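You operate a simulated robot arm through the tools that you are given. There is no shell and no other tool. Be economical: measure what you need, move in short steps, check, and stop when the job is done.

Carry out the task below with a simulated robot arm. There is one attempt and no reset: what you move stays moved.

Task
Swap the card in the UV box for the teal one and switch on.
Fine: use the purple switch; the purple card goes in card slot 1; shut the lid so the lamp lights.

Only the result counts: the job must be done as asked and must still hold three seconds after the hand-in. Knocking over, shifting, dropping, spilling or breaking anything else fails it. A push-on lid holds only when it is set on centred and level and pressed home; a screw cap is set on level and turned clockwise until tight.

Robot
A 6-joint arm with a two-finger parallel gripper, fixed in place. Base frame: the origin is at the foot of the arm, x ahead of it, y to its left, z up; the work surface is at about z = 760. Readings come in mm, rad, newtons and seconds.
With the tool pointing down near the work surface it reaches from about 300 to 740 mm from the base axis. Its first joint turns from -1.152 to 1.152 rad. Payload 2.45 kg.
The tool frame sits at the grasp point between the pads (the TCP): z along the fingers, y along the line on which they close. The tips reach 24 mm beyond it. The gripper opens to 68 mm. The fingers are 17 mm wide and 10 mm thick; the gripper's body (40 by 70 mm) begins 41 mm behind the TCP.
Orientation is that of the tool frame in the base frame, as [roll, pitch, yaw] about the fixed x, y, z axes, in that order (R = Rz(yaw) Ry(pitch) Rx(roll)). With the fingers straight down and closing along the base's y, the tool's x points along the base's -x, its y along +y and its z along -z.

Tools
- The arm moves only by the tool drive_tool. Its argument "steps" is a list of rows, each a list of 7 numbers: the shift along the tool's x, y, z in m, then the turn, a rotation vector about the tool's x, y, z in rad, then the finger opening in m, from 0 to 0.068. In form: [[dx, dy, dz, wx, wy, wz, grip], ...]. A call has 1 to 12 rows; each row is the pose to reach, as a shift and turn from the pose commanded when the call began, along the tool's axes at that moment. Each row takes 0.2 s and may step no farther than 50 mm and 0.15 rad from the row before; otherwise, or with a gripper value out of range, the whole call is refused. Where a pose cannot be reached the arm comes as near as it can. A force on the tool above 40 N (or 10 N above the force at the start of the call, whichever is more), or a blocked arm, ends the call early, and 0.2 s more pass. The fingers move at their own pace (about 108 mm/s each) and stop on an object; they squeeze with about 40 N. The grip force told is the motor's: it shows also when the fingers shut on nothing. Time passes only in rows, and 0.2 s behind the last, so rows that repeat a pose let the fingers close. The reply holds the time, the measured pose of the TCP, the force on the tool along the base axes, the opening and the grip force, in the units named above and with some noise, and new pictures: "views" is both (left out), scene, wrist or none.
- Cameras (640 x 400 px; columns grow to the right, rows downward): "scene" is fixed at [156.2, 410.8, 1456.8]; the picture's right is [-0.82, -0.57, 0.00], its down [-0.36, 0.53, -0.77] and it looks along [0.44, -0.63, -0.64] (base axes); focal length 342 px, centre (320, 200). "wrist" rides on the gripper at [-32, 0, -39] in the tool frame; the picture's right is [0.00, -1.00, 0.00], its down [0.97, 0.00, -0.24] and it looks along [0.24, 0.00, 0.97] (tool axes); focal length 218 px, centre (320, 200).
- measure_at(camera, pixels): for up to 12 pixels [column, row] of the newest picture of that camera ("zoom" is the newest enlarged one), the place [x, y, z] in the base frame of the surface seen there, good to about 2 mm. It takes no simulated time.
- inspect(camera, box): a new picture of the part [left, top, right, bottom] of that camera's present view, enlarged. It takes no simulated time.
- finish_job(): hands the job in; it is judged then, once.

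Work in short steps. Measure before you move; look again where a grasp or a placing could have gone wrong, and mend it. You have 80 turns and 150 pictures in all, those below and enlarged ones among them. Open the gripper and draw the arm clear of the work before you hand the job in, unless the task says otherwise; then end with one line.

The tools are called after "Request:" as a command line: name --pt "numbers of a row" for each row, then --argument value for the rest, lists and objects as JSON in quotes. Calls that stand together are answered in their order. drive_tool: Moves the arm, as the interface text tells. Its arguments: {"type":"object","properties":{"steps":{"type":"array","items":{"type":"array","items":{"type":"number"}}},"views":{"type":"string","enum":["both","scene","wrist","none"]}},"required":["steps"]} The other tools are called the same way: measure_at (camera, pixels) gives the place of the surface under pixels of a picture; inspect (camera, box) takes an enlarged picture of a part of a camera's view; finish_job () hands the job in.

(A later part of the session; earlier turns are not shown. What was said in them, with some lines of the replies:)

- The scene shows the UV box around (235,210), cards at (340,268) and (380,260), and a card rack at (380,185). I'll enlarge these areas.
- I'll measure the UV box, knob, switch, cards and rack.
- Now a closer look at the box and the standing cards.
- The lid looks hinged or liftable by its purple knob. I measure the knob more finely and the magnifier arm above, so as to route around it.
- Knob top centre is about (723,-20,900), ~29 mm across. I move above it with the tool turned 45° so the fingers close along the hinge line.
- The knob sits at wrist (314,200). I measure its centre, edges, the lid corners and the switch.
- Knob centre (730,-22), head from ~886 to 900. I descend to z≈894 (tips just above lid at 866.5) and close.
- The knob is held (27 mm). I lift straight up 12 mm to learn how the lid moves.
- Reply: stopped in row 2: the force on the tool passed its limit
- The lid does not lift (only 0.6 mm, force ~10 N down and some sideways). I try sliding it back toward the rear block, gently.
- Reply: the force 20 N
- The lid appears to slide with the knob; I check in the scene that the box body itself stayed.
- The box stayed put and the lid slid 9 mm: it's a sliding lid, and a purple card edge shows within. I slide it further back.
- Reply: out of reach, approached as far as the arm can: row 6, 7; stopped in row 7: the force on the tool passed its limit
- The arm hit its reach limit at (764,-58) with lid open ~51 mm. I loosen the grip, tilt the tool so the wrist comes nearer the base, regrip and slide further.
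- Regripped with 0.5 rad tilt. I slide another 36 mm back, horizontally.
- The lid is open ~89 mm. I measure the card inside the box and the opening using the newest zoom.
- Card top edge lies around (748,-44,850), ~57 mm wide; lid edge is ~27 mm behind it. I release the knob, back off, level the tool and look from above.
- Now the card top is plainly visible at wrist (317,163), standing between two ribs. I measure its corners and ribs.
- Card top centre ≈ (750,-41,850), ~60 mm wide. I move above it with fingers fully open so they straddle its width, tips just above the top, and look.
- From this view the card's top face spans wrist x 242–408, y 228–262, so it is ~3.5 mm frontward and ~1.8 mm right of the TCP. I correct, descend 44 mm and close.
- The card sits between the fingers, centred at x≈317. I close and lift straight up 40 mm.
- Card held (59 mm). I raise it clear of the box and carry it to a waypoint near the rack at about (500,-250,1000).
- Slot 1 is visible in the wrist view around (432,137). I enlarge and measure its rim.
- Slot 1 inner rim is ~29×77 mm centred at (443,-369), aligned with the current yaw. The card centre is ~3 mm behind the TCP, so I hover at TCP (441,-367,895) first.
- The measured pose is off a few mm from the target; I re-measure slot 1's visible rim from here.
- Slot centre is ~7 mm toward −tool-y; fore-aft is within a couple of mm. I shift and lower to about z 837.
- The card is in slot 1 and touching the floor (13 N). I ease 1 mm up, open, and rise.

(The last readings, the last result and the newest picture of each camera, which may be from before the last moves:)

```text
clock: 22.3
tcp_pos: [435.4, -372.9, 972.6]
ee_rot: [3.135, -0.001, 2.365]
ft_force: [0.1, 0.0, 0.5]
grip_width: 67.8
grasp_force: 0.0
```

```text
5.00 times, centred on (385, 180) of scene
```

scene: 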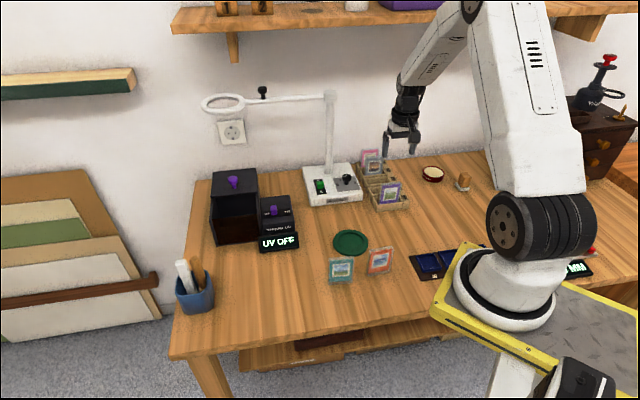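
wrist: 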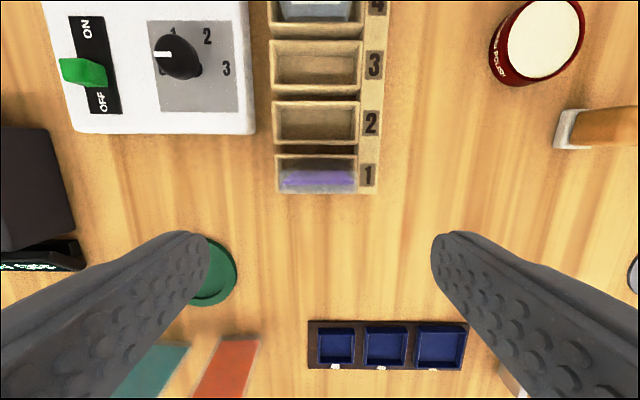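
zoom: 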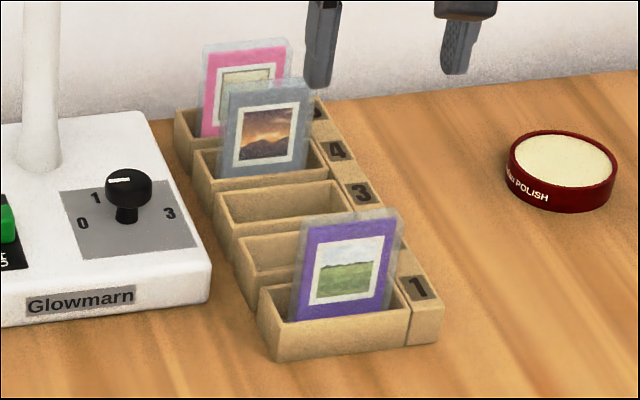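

The purple card stands in slot 1. Next I fly over to view the teal card from above, TCP about (392,-33,965).

Request:
drive_tool --pt "0.0336 0.0265 0 0 0 0 0.068" --pt "0.0673 0.053 0 0 0 0 0.068" --pt "0.1009 0.0795 0 0 0 0 0.068" --pt "0.1345 0.106 0 0 0 0 0.068" --pt "0.168 0.1326 0 0 0 0 0.068" --pt "0.2018 0.159 0 0 0 0 0.068" --pt "0.2355 0.1856 0 0 0 0 0.068" --pt "0.2691 0.2121 0.005 0 0 0 0.068" --pt "0.2691 0.2121 0.005 0 0 0 0.068" --views "wrist"

Request:
inspect --camera "wrist" --box '[220, 90, 440, 230]'

```text
clock: 24.3
tcp_pos: [397.3, -32.2, 968.5]
ee_rot: [3.134, 0.001, 2.363]
ft_force: [0.5, -0.7, 0.0]
grip_width: 68.1
grasp_force: 0.0
```

wrist: 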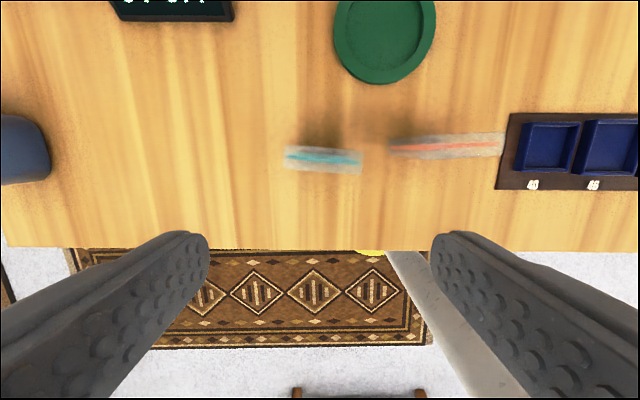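

```text
2.86 times, centred on (330, 160) of wrist
```

zoom: 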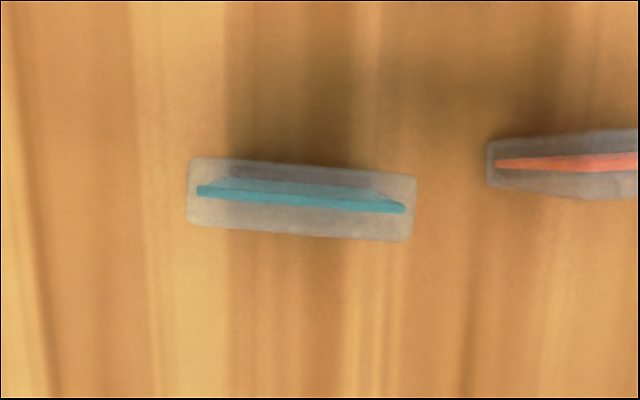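

Teal card's top centre sits at wrist ≈(323,161), turned ~0.09 rad clockwise. I align over it and lower to z≈878 for a check.

Request:
drive_tool --pt "-0.0215 -0.0025 0.02 0 0 0.09 0.068" --pt "-0.0215 -0.0025 0.055 0 0 0.09 0.068" --pt "-0.0215 -0.0025 0.09 0 0 0.09 0.068" --pt "-0.0215 -0.0025 0.09 0 0 0.09 0.068" --views "wrist"

Request:
inspect --camera "scene" --box '[310, 220, 410, 300]'

```text
clock: 25.3
tcp_pos: [409.7, -47.1, 879.3]
ee_rot: [3.132, -0.002, 2.272]
ft_force: [0.3, 1.0, -0.1]
grip_width: 67.9
grasp_force: 0.0
```

wrist: 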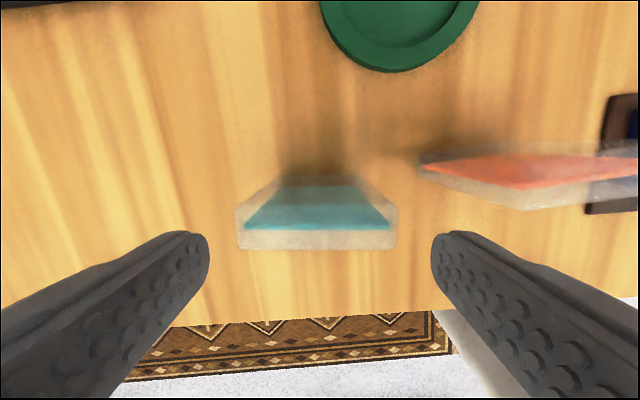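

```text
5.00 times, centred on (360, 260) of scene
```

zoom: 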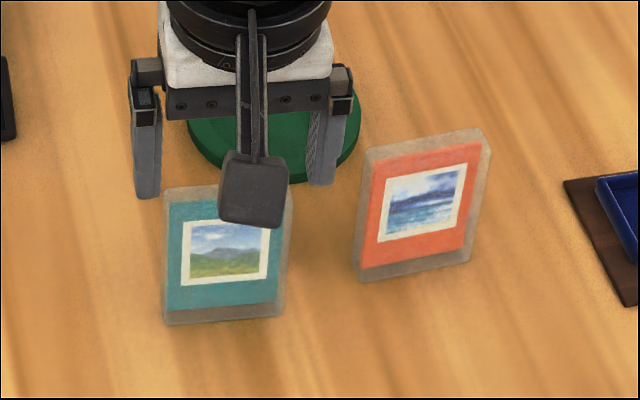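

Well aligned (top face x 237–396, front edge y 249). Small correction (−2.4, +1.2 mm), descend 48 mm, close, and lift 20 mm.

Request:
drive_tool --pt "-0.0024 0.0012 0.01 0 0 0 0.068" --pt "-0.0024 0.0012 0.03 0 0 0 0.068" --pt "-0.0024 0.0012 0.048 0 0 0 0.068" --pt "-0.0024 0.0012 0.048 0 0 0 0.068" --pt "-0.0024 0.0012 0.048 0 0 0 0.05" --pt "-0.0024 0.0012 0.048 0 0 0 0.05" --pt "-0.0024 0.0012 0.048 0 0 0 0.05" --pt "-0.0024 0.0012 0.038 0 0 0 0.05" --pt "-0.0024 0.0012 0.028 0 0 0 0.05"

Request:
inspect --camera "scene" --box '[310, 220, 410, 300]'

```text
clock: 27.3
tcp_pos: [412.4, -49.7, 851.0]
ee_rot: [3.135, -0.002, 2.274]
ft_force: [-0.1, -0.4, -0.2]
grip_width: 59.7
grasp_force: 39.7
```

scene: 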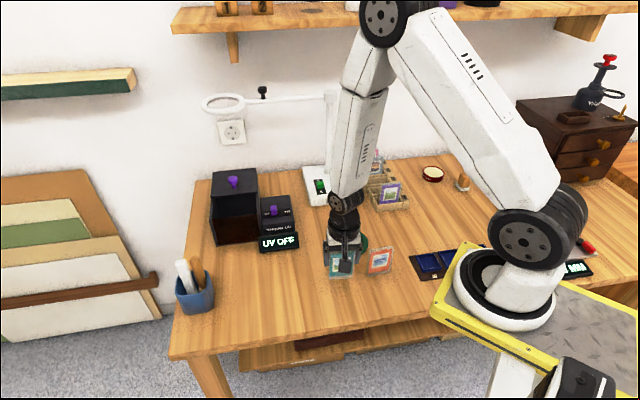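
wrist: 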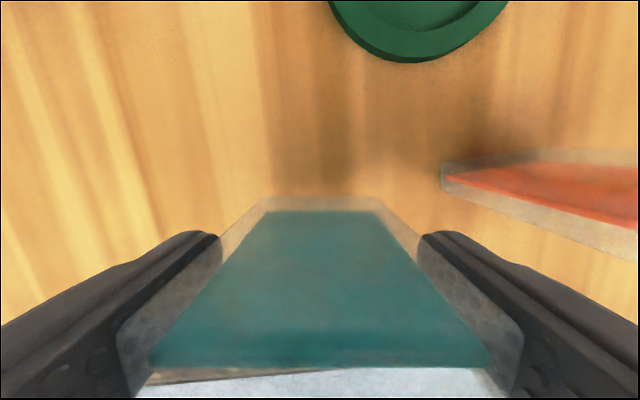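

```text
5.00 times, centred on (360, 260) of scene
```

zoom: 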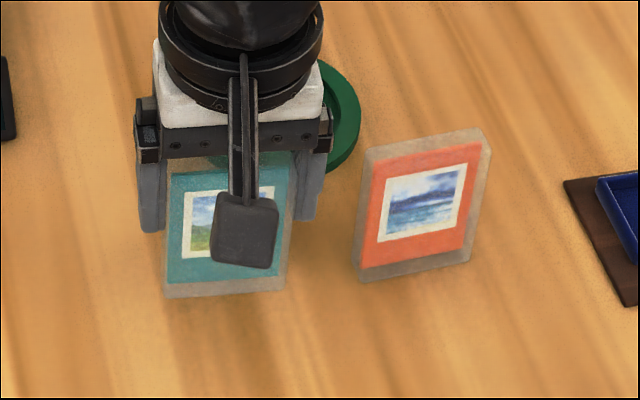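

Teal card is held (59.7 mm), sitting ~5 mm further front in the grip than the purple was. I lift, carry it over the box and restore the yaw, aiming for TCP (750,-44,950).

Request:
drive_tool --pt "0 0 -0.045 0 0 0 0.05" --pt "0 0 -0.09 0 0 0 0.05" --pt "-0.0267 0.0327 -0.1 0 0 -0.011 0.05" --pt "-0.0535 0.0654 -0.1 0 0 -0.022 0.05" --pt "-0.0802 0.0981 -0.1 0 0 -0.033 0.05" --pt "-0.1069 0.1308 -0.1 0 0 -0.044 0.05" --pt "-0.1336 0.1635 -0.1 0 0 -0.055 0.05" --pt "-0.1604 0.1962 -0.1 0 0 -0.066 0.05" --pt "-0.1871 0.2289 -0.1 0 0 -0.077 0.05" --pt "-0.2138 0.2616 -0.1 0 0 -0.087 0.05" --pt "-0.2138 0.2616 -0.1 0 0 -0.087 0.05"

Request:
inspect --camera "scene" --box '[195, 150, 285, 240]'

```text
clock: 29.7
tcp_pos: [751.3, -46.5, 951.3]
ee_rot: [3.135, -0.003, 2.361]
ft_force: [0.2, 0.0, -0.1]
grip_width: 59.5
grasp_force: 39.8
```

scene: 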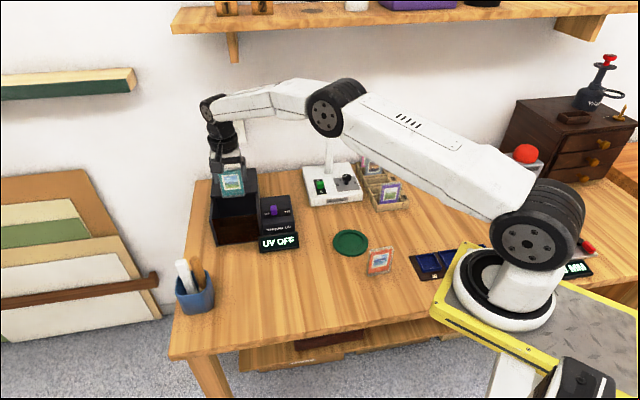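
wrist: 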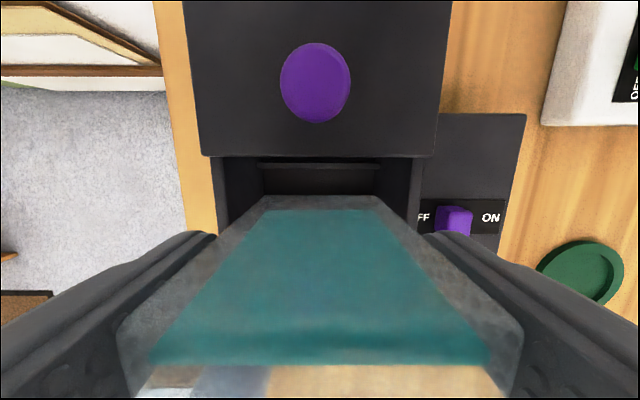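

```text
4.44 times, centred on (240, 195) of scene
```

zoom: 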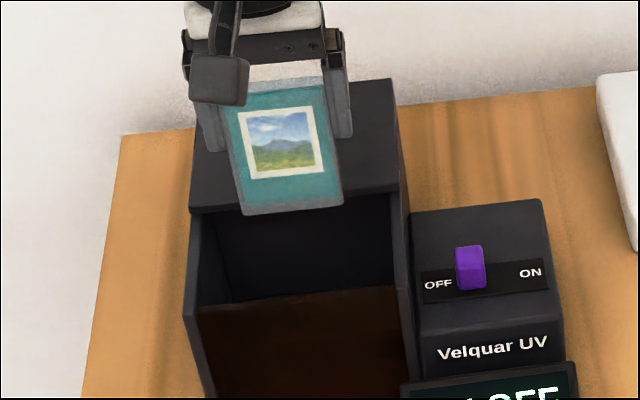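

Aligned within ~2 mm; I shift slightly and lower into the rib pocket in steps, stopping just above the floor contact.

Request:
drive_tool --pt "0.002 0.001 0.01 0 0 0 0.05" --pt "0.002 0.001 0.04 0 0 0 0.05" --pt "0.002 0.001 0.06 0 0 0 0.05" --pt "0.002 0.001 0.08 0 0 0 0.05" --pt "0.002 0.001 0.095 0 0 0 0.05" --pt "0.002 0.001 0.108 0 0 0 0.05" --pt "0.002 0.001 0.112 0 0 0 0.05" --pt "0.002 0.001 0.115 0 0 0 0.05"

Request:
inspect --camera "scene" --box '[195, 160, 285, 250]'

```text
clock: 31.5
tcp_pos: [748.5, -42.1, 837.7]
ee_rot: [3.132, 0.0, 2.359]
ft_force: [-0.1, -0.3, -1.7]
grip_width: 59.3
grasp_force: 39.8
```

scene: 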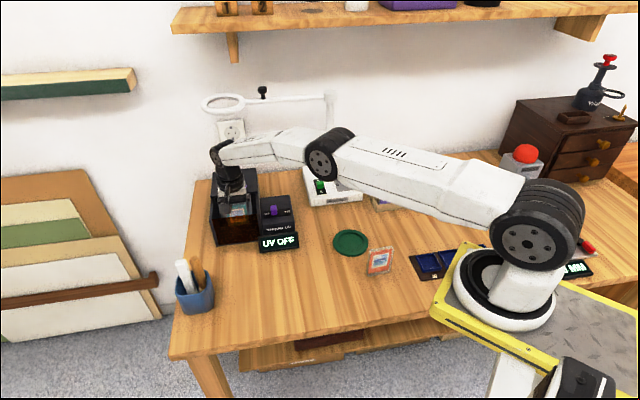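
wrist: 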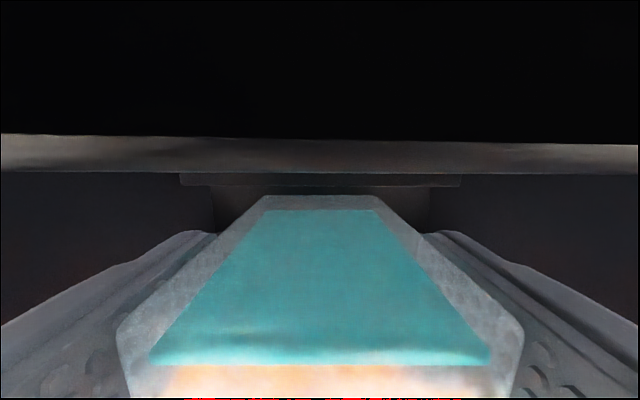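

```text
4.44 times, centred on (240, 205) of scene
```

zoom: 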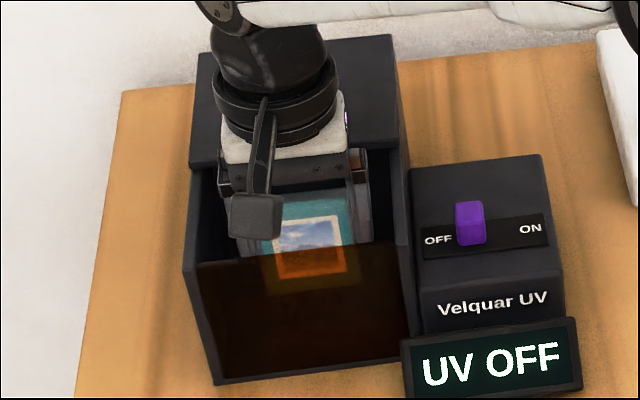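

No contact yet at z 837.7; I lower 1 mm at a time a bit further.

Request:
drive_tool --pt "0 0 0.001 0 0 0 0.05" --pt "0 0 0.002 0 0 0 0.05" --pt "0 0 0.003 0 0 0 0.05" --views "none"

```text
clock: 32.3
tcp_pos: [746.6, -41.9, 835.2]
ee_rot: [3.133, -0.001, 2.36]
ft_force: [-1.3, -0.8, 1.6]
grip_width: 59.4
grasp_force: 39.9
```

Contact is barely starting at 835.2. I lower 1 mm more, then open and rise straight up.

Request:
drive_tool --pt "0 0 0.001 0 0 0 0.05" --pt "0 0 0.001 0 0 0 0.06" --pt "0 0 0.001 0 0 0 0.068" --pt "0 0 0.001 0 0 0 0.068" --pt "0 0 -0.02 0 0 0 0.068" --pt "0 0 -0.05 0 0 0 0.068" --pt "0.01 0 -0.085 0 0 0 0.068" --pt "0.02 0 -0.125 0 0 0 0.068" --pt "0.02 0 -0.125 0 0 0 0.068"

Request:
inspect --camera "scene" --box '[195, 160, 285, 250]'

Request:
inspect --camera "wrist" --box '[220, 80, 420, 220]'

```text
clock: 34.3
tcp_pos: [731.7, -29.8, 958.8]
ee_rot: [3.136, -0.002, 2.359]
ft_force: [0.2, -0.1, -0.1]
grip_width: 67.9
grasp_force: 0.0
```

scene: 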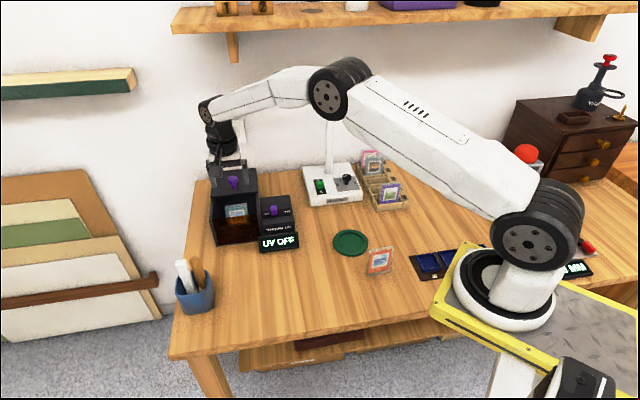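
wrist: 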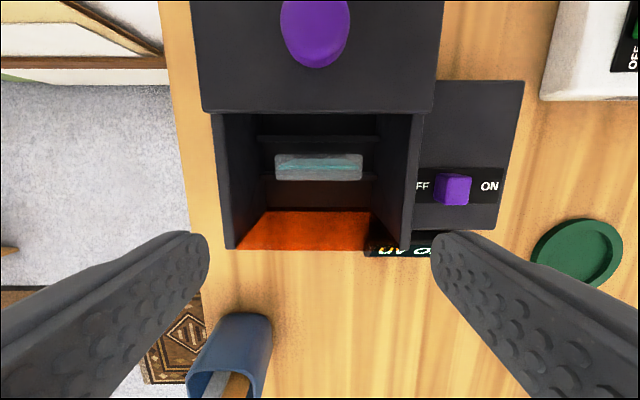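

```text
4.44 times, centred on (240, 205) of scene
```

zoom: 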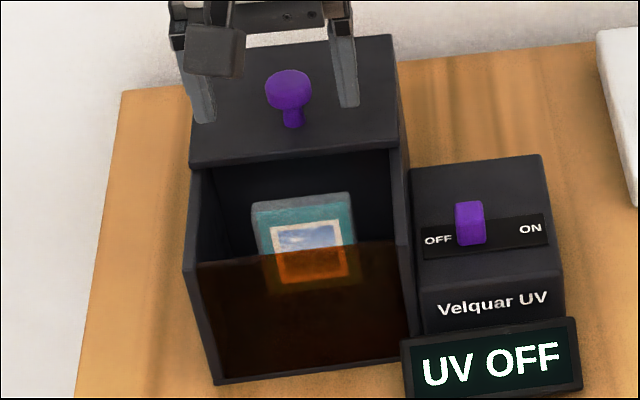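

```text
2.86 times, centred on (320, 150) of wrist
```

zoom: 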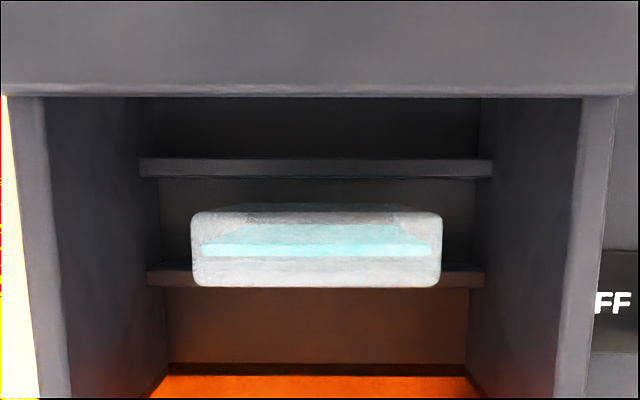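

The teal card sits upright in the pocket. I return to the knob with the 0.5 rad tilt and grip it.

Request:
drive_tool --pt "-0.013 0.0006 0.0023 0 -0.125 0 0.068" --pt "-0.026 0.0013 0.0046 0 -0.25 0 0.068" --pt "-0.039 0.002 0.007 0 -0.375 0 0.068" --pt "-0.0521 0.0026 0.0093 0 -0.5 0 0.068" --pt "-0.0665 0.0026 0.0356 0 -0.5 0 0.068" --pt "-0.0808 0.0026 0.062 0 -0.5 0 0.068" --pt "-0.0808 0.0026 0.062 0 -0.5 0 0.068" --pt "-0.0808 0.0026 0.062 0 -0.5 0 0.02" --pt "-0.0808 0.0026 0.062 0 -0.5 0 0.02" --pt "-0.0808 0.0026 0.062 0 -0.5 0 0.02"

```text
clock: 36.5
tcp_pos: [792.0, -85.9, 896.5]
ee_rot: [3.132, 0.499, 2.355]
ft_force: [2.0, 1.8, -1.9]
grip_width: 27.4
grasp_force: 41.7
```

scene: 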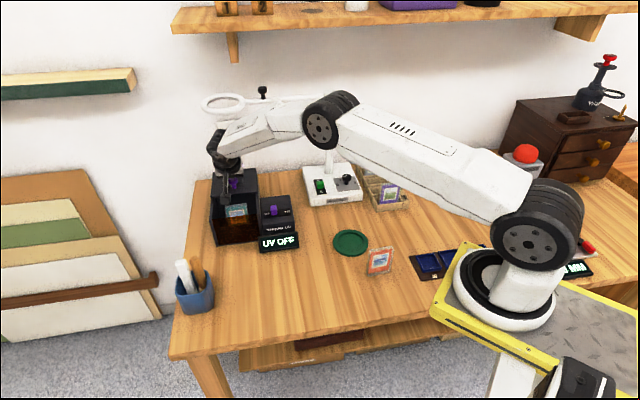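
wrist: 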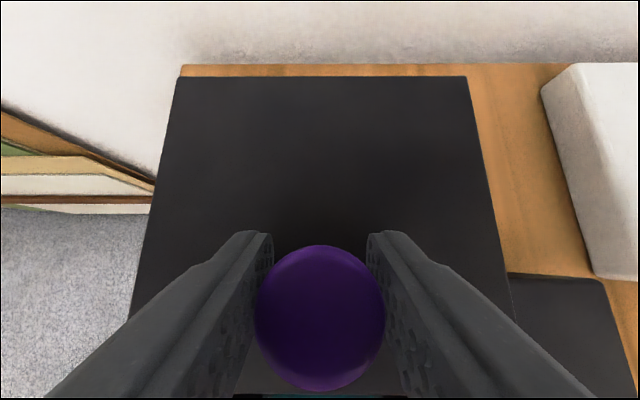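

Gripped. I slide the lid forward 80 mm horizontally.

Request:
drive_tool --pt "0.00702 0 -0.00383 0 0 0 0.02" --pt "0.01404 0 -0.00766 0 0 0 0.02" --pt "0.02106 0 -0.01149 0 0 0 0.02" --pt "0.02808 0 -0.01532 0 0 0 0.02" --pt "0.0351 0 -0.01915 0 0 0 0.02" --pt "0.04212 0 -0.02298 0 0 0 0.02" --pt "0.04914 0 -0.02681 0 0 0 0.02" --pt "0.05616 0 -0.03064 0 0 0 0.02" --pt "0.06318 0 -0.03447 0 0 0 0.02" --pt "0.0702 0 -0.0383 0 0 0 0.02"

Request:
inspect --camera "scene" --box '[195, 160, 285, 250]'

```text
clock: 38.7
tcp_pos: [735.5, -26.6, 895.9]
ee_rot: [3.134, 0.498, 2.355]
ft_force: [-9.5, -9.9, 1.7]
grip_width: 27.3
grasp_force: 41.6
```

scene: 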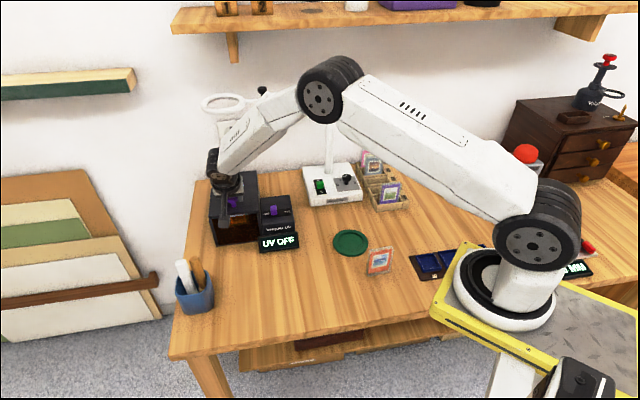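
wrist: 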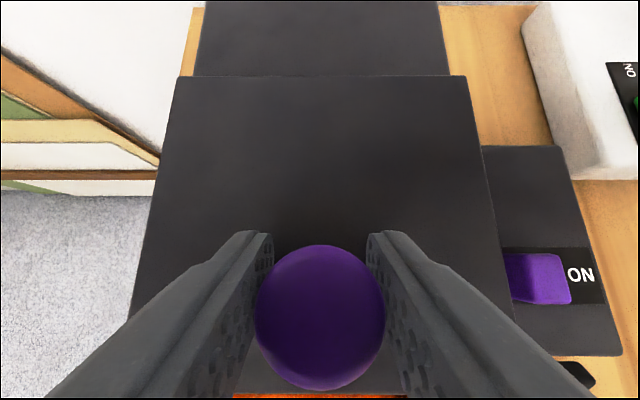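

```text
4.44 times, centred on (240, 205) of scene
```

zoom: 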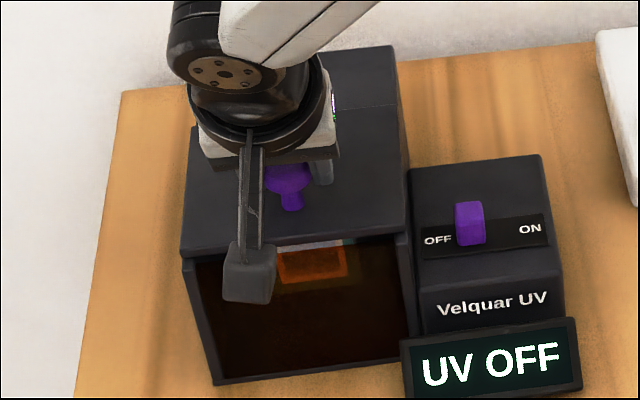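

About 10 mm remain; lateral force suggests I ease 1.5 mm to −y. I continue in 2 mm steps until it stops.

Request:
drive_tool --pt "0.00176 -0.001 -0.00096 0 0 0 0.02" --pt "0.00351 -0.0015 -0.00192 0 0 0 0.02" --pt "0.00527 -0.0015 -0.00287 0 0 0 0.02" --pt "0.00702 -0.0015 -0.00383 0 0 0 0.02" --pt "0.00878 -0.0015 -0.00479 0 0 0 0.02" --pt "0.01054 -0.0015 -0.00575 0 0 0 0.02"

Request:
inspect --camera "scene" --box '[195, 160, 285, 250]'

```text
clock: 40.1
tcp_pos: [727.9, -20.3, 897.5]
ee_rot: [3.129, 0.502, 2.354]
ft_force: [27.0, -15.5, -22.3]
grip_width: 27.6
grasp_force: 42.8
```

scene: 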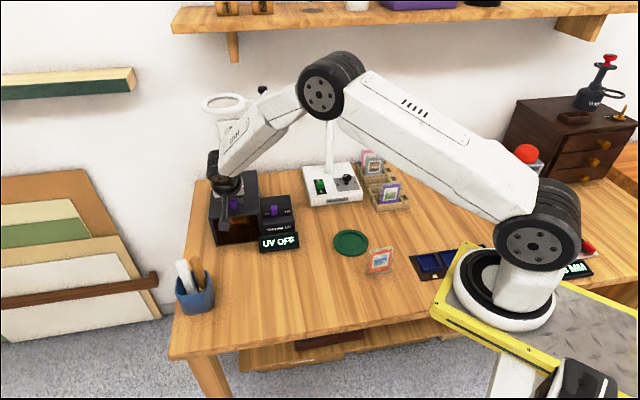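
wrist: 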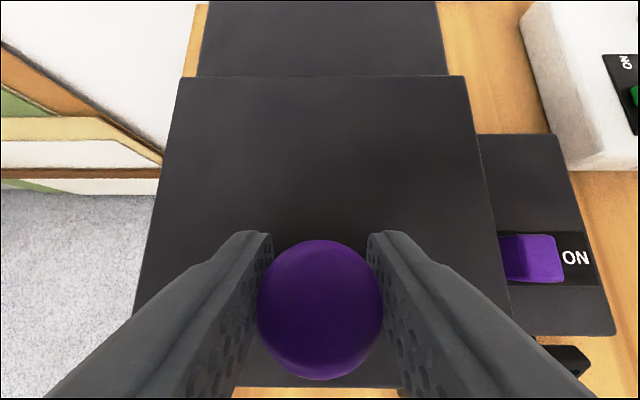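

```text
4.44 times, centred on (240, 205) of scene
```

zoom: 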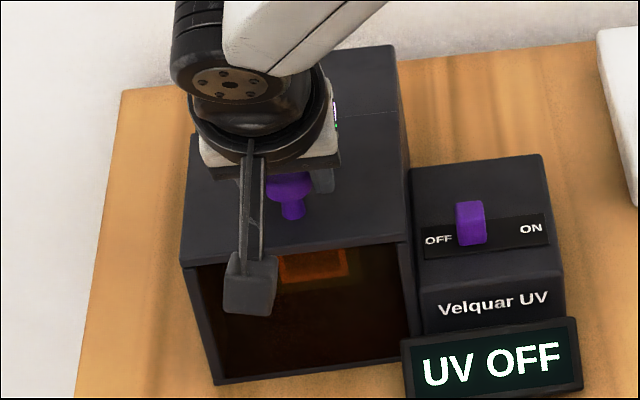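

The lid is back at its original position (727.9,-20.3) with ~30 N against the stop. I release the knob, back off and level the tool.

Request:
drive_tool --pt "0 0 0 0 0 0 0.03" --pt "0 0 0 0 0 0 0.05" --pt "0 0 0 0 0 0 0.068" --pt "0 0 -0.03 0 0 0 0.068" --pt "0 0 -0.065 0 0 0 0.068" --pt "0 0 -0.085 0 0.125 0 0.068" --pt "0 0 -0.095 0 0.25 0 0.068" --pt "0 0 -0.1 0 0.375 0 0.068" --pt "0 0 -0.1 0 0.5 0 0.068" --pt "0 0 -0.1 0 0.5 0 0.068"

Request:
inspect --camera "scene" --box '[195, 160, 315, 260]'

```text
clock: 42.3
tcp_pos: [690.8, 14.0, 986.8]
ee_rot: [3.133, -0.001, 2.36]
ft_force: [0.2, 0.3, -0.4]
grip_width: 68.4
grasp_force: 0.0
```

scene: 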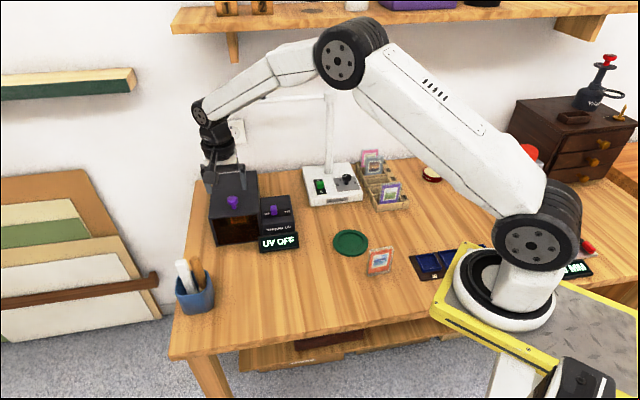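
wrist: 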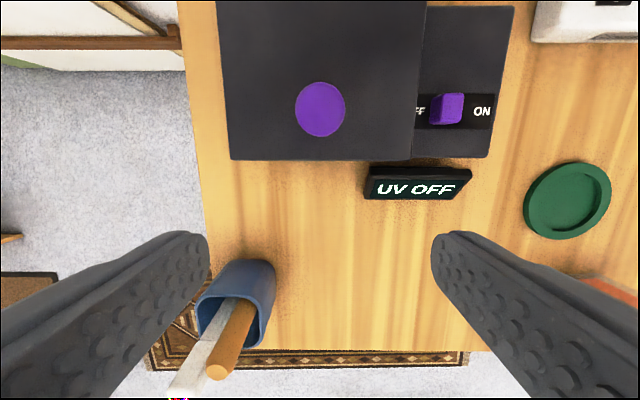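

```text
4.00 times, centred on (255, 210) of scene
```

zoom: 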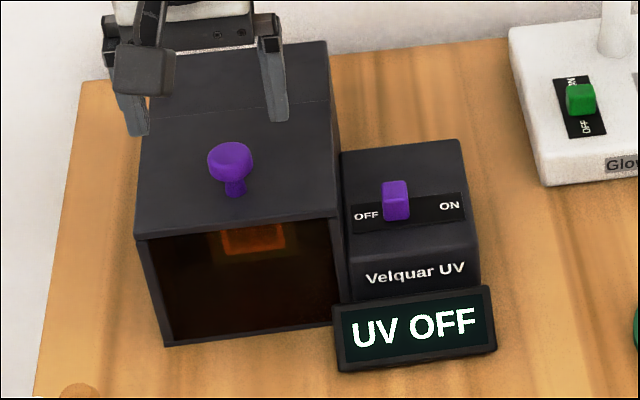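

The lid is closed. I zoom on the switch and measure slider and housing.

Request:
inspect --camera "wrist" --box '[400, 60, 520, 170]'

Request:
measure_at --camera "wrist" --pixels '[[448, 106], [440, 100], [458, 98], [440, 114], [458, 114], [446, 122], [482, 112], [420, 90], [500, 80], [450, 140], [417, 150], [466, 112]]'

Request:
inspect --camera "scene" --box '[256, 190, 306, 225]'

```text
3.64 times, centred on (460, 115) of wrist
```

zoom: 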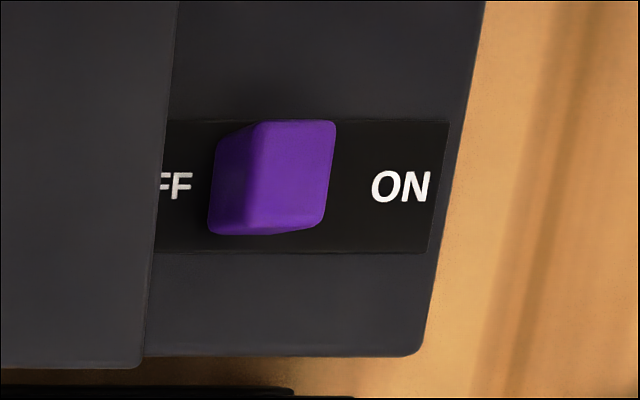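

```text
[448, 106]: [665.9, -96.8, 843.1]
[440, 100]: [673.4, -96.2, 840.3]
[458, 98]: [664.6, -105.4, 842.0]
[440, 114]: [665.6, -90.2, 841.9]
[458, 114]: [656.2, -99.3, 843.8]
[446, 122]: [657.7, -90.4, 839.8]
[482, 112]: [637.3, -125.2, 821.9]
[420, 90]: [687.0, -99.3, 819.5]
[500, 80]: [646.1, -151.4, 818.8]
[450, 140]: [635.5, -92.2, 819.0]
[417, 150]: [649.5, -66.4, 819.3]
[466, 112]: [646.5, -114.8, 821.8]
```

```text
11.43 times, centred on (281, 208) of scene
```

zoom: 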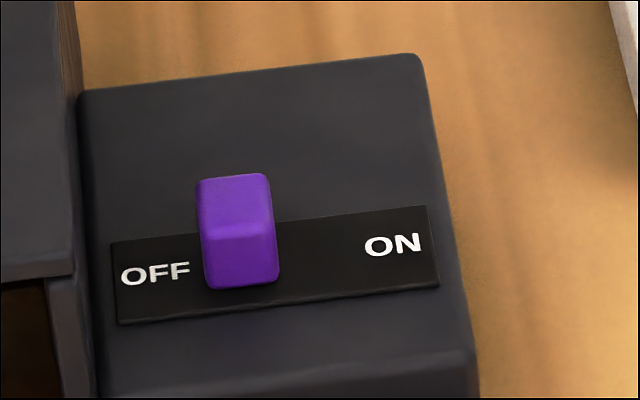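

Slider top centre ≈ (660.5,-98,843) on a housing top at 819. I turn the tool −90° and hover above it.

Request:
drive_tool --pt "-0.0052 -0.0092 0 0 0 -0.1428 0.045" --pt "-0.0104 -0.0183 0 0 0 -0.2856 0.045" --pt "-0.0157 -0.0275 0 0 0 -0.4284 0.045" --pt "-0.0209 -0.0367 0 0 0 -0.5712 0.045" --pt "-0.0261 -0.0459 0 0 0 -0.714 0.045" --pt "-0.0313 -0.055 0 0 0 -0.8568 0.045" --pt "-0.0365 -0.0642 0 0 0 -0.9996 0.045" --pt "-0.0417 -0.0734 0.0 0 0 -1.1424 0.045" --pt "-0.047 -0.0825 0.02 0 0 -1.2852 0.045" --pt "-0.0522 -0.0917 0.045 0 0 -1.428 0.045" --pt "-0.0574 -0.1009 0.07 0 0 -1.571 0.045" --pt "-0.0574 -0.1009 0.09 0 0 -1.571 0.045"

Request:
inspect --camera "scene" --box '[235, 170, 315, 230]'

```text
clock: 44.9
tcp_pos: [661.6, -95.7, 893.6]
ee_rot: [-3.14, 0.009, -2.351]
ft_force: [0.1, 0.1, 0.5]
grip_width: 44.9
grasp_force: 0.1
```

scene: 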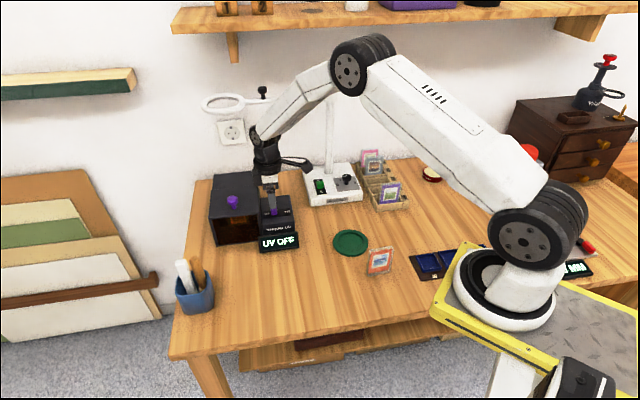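
wrist: 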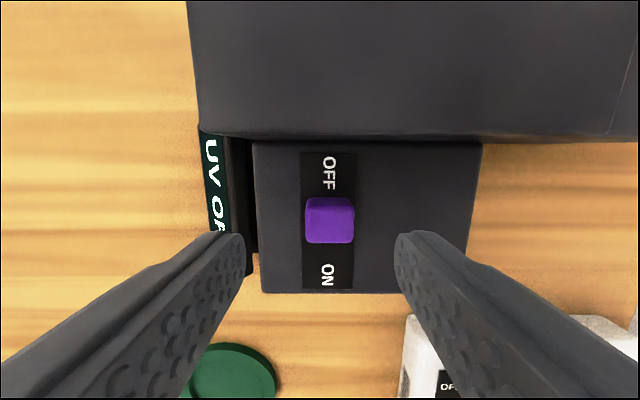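

```text
6.67 times, centred on (275, 200) of scene
```

zoom: 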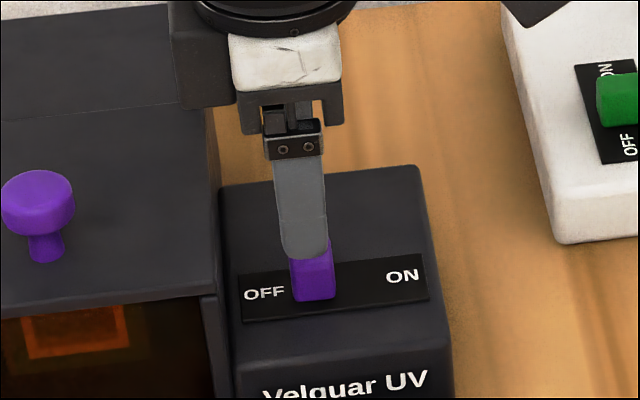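

The slider lies at wrist (330,222), ~4 mm to −y. I shift, descend to z≈847 and close on it.

Request:
drive_tool --pt "0 -0.004 0.02 0 0 0 0.045" --pt "0 -0.004 0.037 0 0 0 0.045" --pt "0 -0.004 0.046 0 0 0 0.045" --pt "0 -0.004 0.046 0 0 0 0.01" --pt "0 -0.004 0.046 0 0 0 0.01" --pt "0 -0.004 0.046 0 0 0 0.01"

```text
clock: 46.3
tcp_pos: [663.0, -100.0, 849.0]
ee_rot: [3.139, 0.007, -2.354]
ft_force: [-6.9, 5.3, 2.1]
grip_width: 21.3
grasp_force: 38.1
```

scene: 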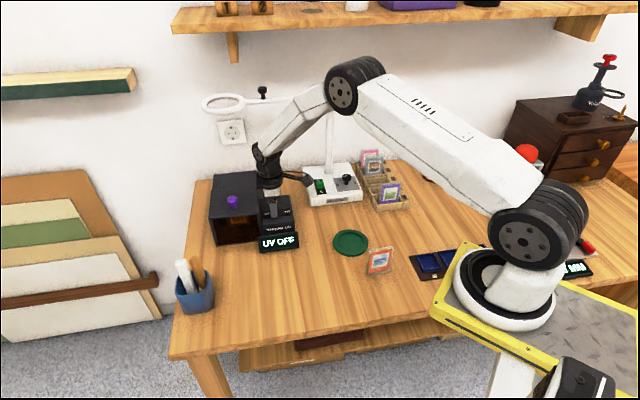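
wrist: 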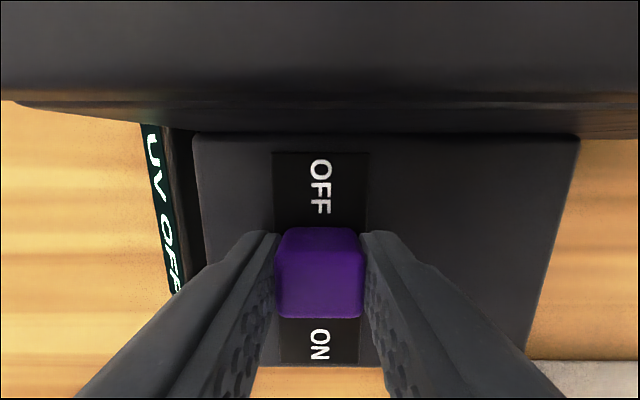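

The slider is gripped (21 mm). I push it toward ON (tool +x) in 2 mm steps.

Request:
drive_tool --pt "0.002 0.001 0 0 0 0 0.01" --pt "0.004 0.001 0 0 0 0 0.01" --pt "0.006 0.001 0 0 0 0 0.01" --pt "0.008 0.001 0 0 0 0 0.01" --pt "0.01 0.001 0 0 0 0 0.01" --pt "0.012 0.001 0 0 0 0 0.01" --pt "0.014 0.001 0 0 0 0 0.01" --pt "0.016 0.001 0 0 0 0 0.01" --pt "0.018 0.001 0 0 0 0 0.01"

Request:
inspect --camera "scene" --box '[195, 170, 315, 260]'

```text
clock: 48.3
tcp_pos: [652.6, -111.0, 847.7]
ee_rot: [3.141, 0.006, -2.35]
ft_force: [3.1, 10.1, -15.3]
grip_width: 21.8
grasp_force: 38.1
```

scene: 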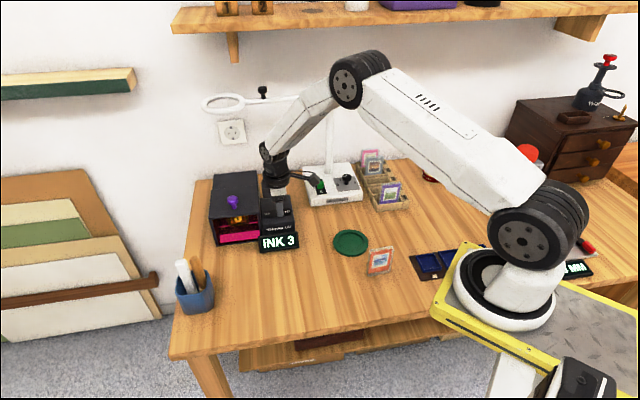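
wrist: 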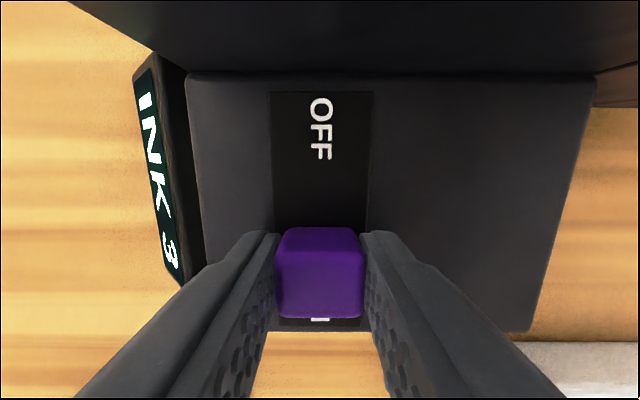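

```text
4.44 times, centred on (255, 215) of scene
```

zoom: 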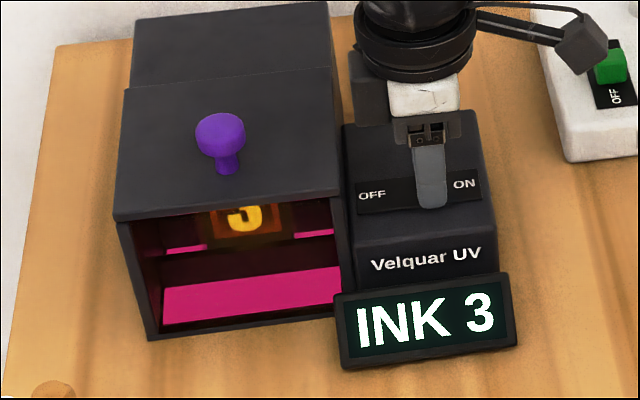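

The lamp is lit (display "INK 3"). I release the slider, rise straight up and draw the arm back clear.

Request:
drive_tool --pt "0 0 0 0 0 0 0.03" --pt "0 0 0 0 0 0 0.045" --pt "0 0 0 0 0 0 0.045" --pt "0 0 -0.03 0 0 0 0.045" --pt "0 0 -0.07 0 0 0 0.045" --pt "0 0 -0.115 0 0 0 0.045" --pt "0.012 0.04 -0.13 0 0 0 0.045" --pt "0.024 0.08 -0.145 0 0 0 0.045" --pt "0.036 0.12 -0.16 0 0 0 0.045" --pt "0.048 0.163 -0.17 0 0 0 0.045" --pt "0.048 0.163 -0.17 0 0 0 0.045"

Request:
inspect --camera "scene" --box '[195, 170, 315, 260]'

Request:
inspect --camera "scene" --box '[310, 140, 470, 290]'

```text
clock: 50.7
tcp_pos: [500.1, -33.1, 1020.4]
ee_rot: [-3.141, 0.008, -2.354]
ft_force: [0.3, 1.1, 0.5]
grip_width: 44.9
grasp_force: 0.0
```

scene: 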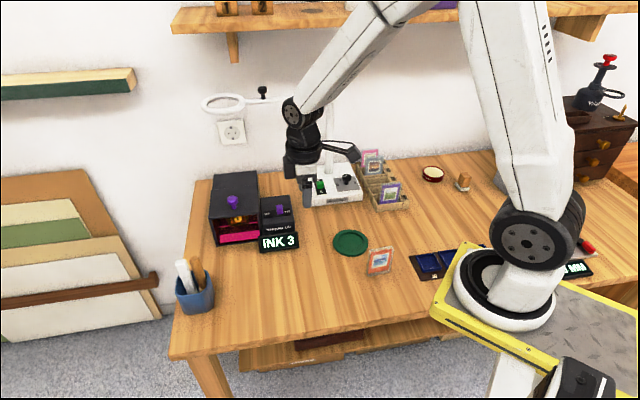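
wrist: 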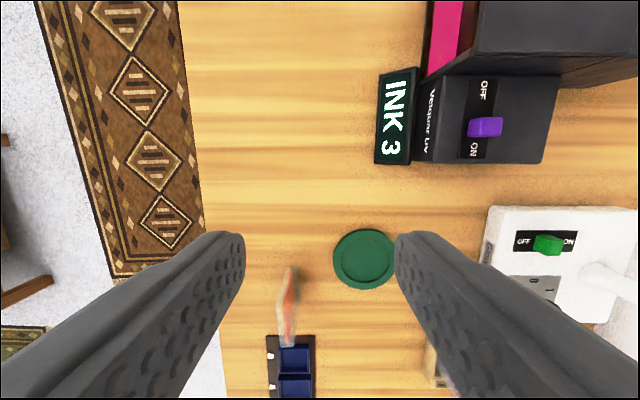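

```text
4.44 times, centred on (255, 215) of scene
```

zoom: 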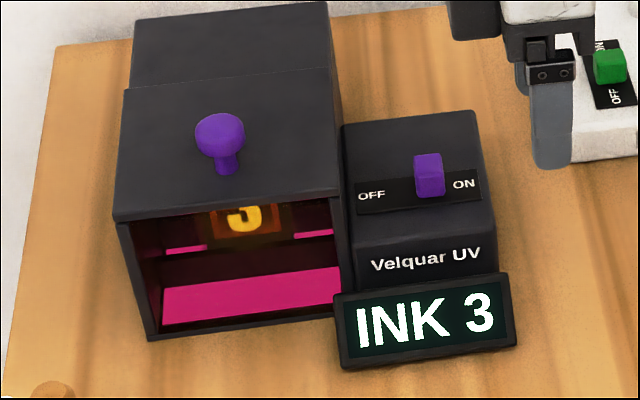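

```text
2.67 times, centred on (390, 215) of scene
```

zoom: 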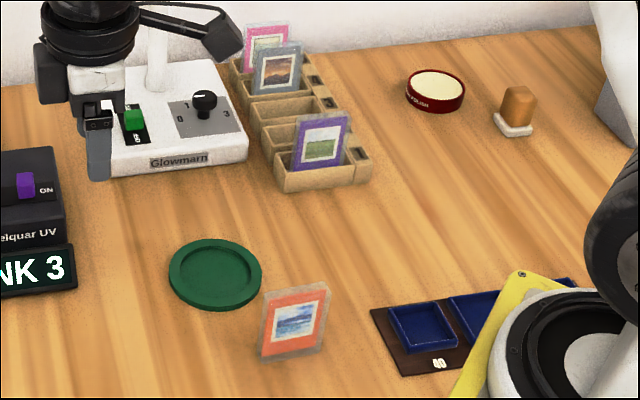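

The lamp is lit with the lid shut, the switch is at ON, the purple card stands in slot 1, and nothing else has moved. The gripper is open and clear, so I hand in.

Request:
finish_job

```text
The job is handed in.
```

The teal card is in the UV box with the lid shut, the purple switch is on and the lamp is lit, and the purple card stands in slot 1; the job is handed in.
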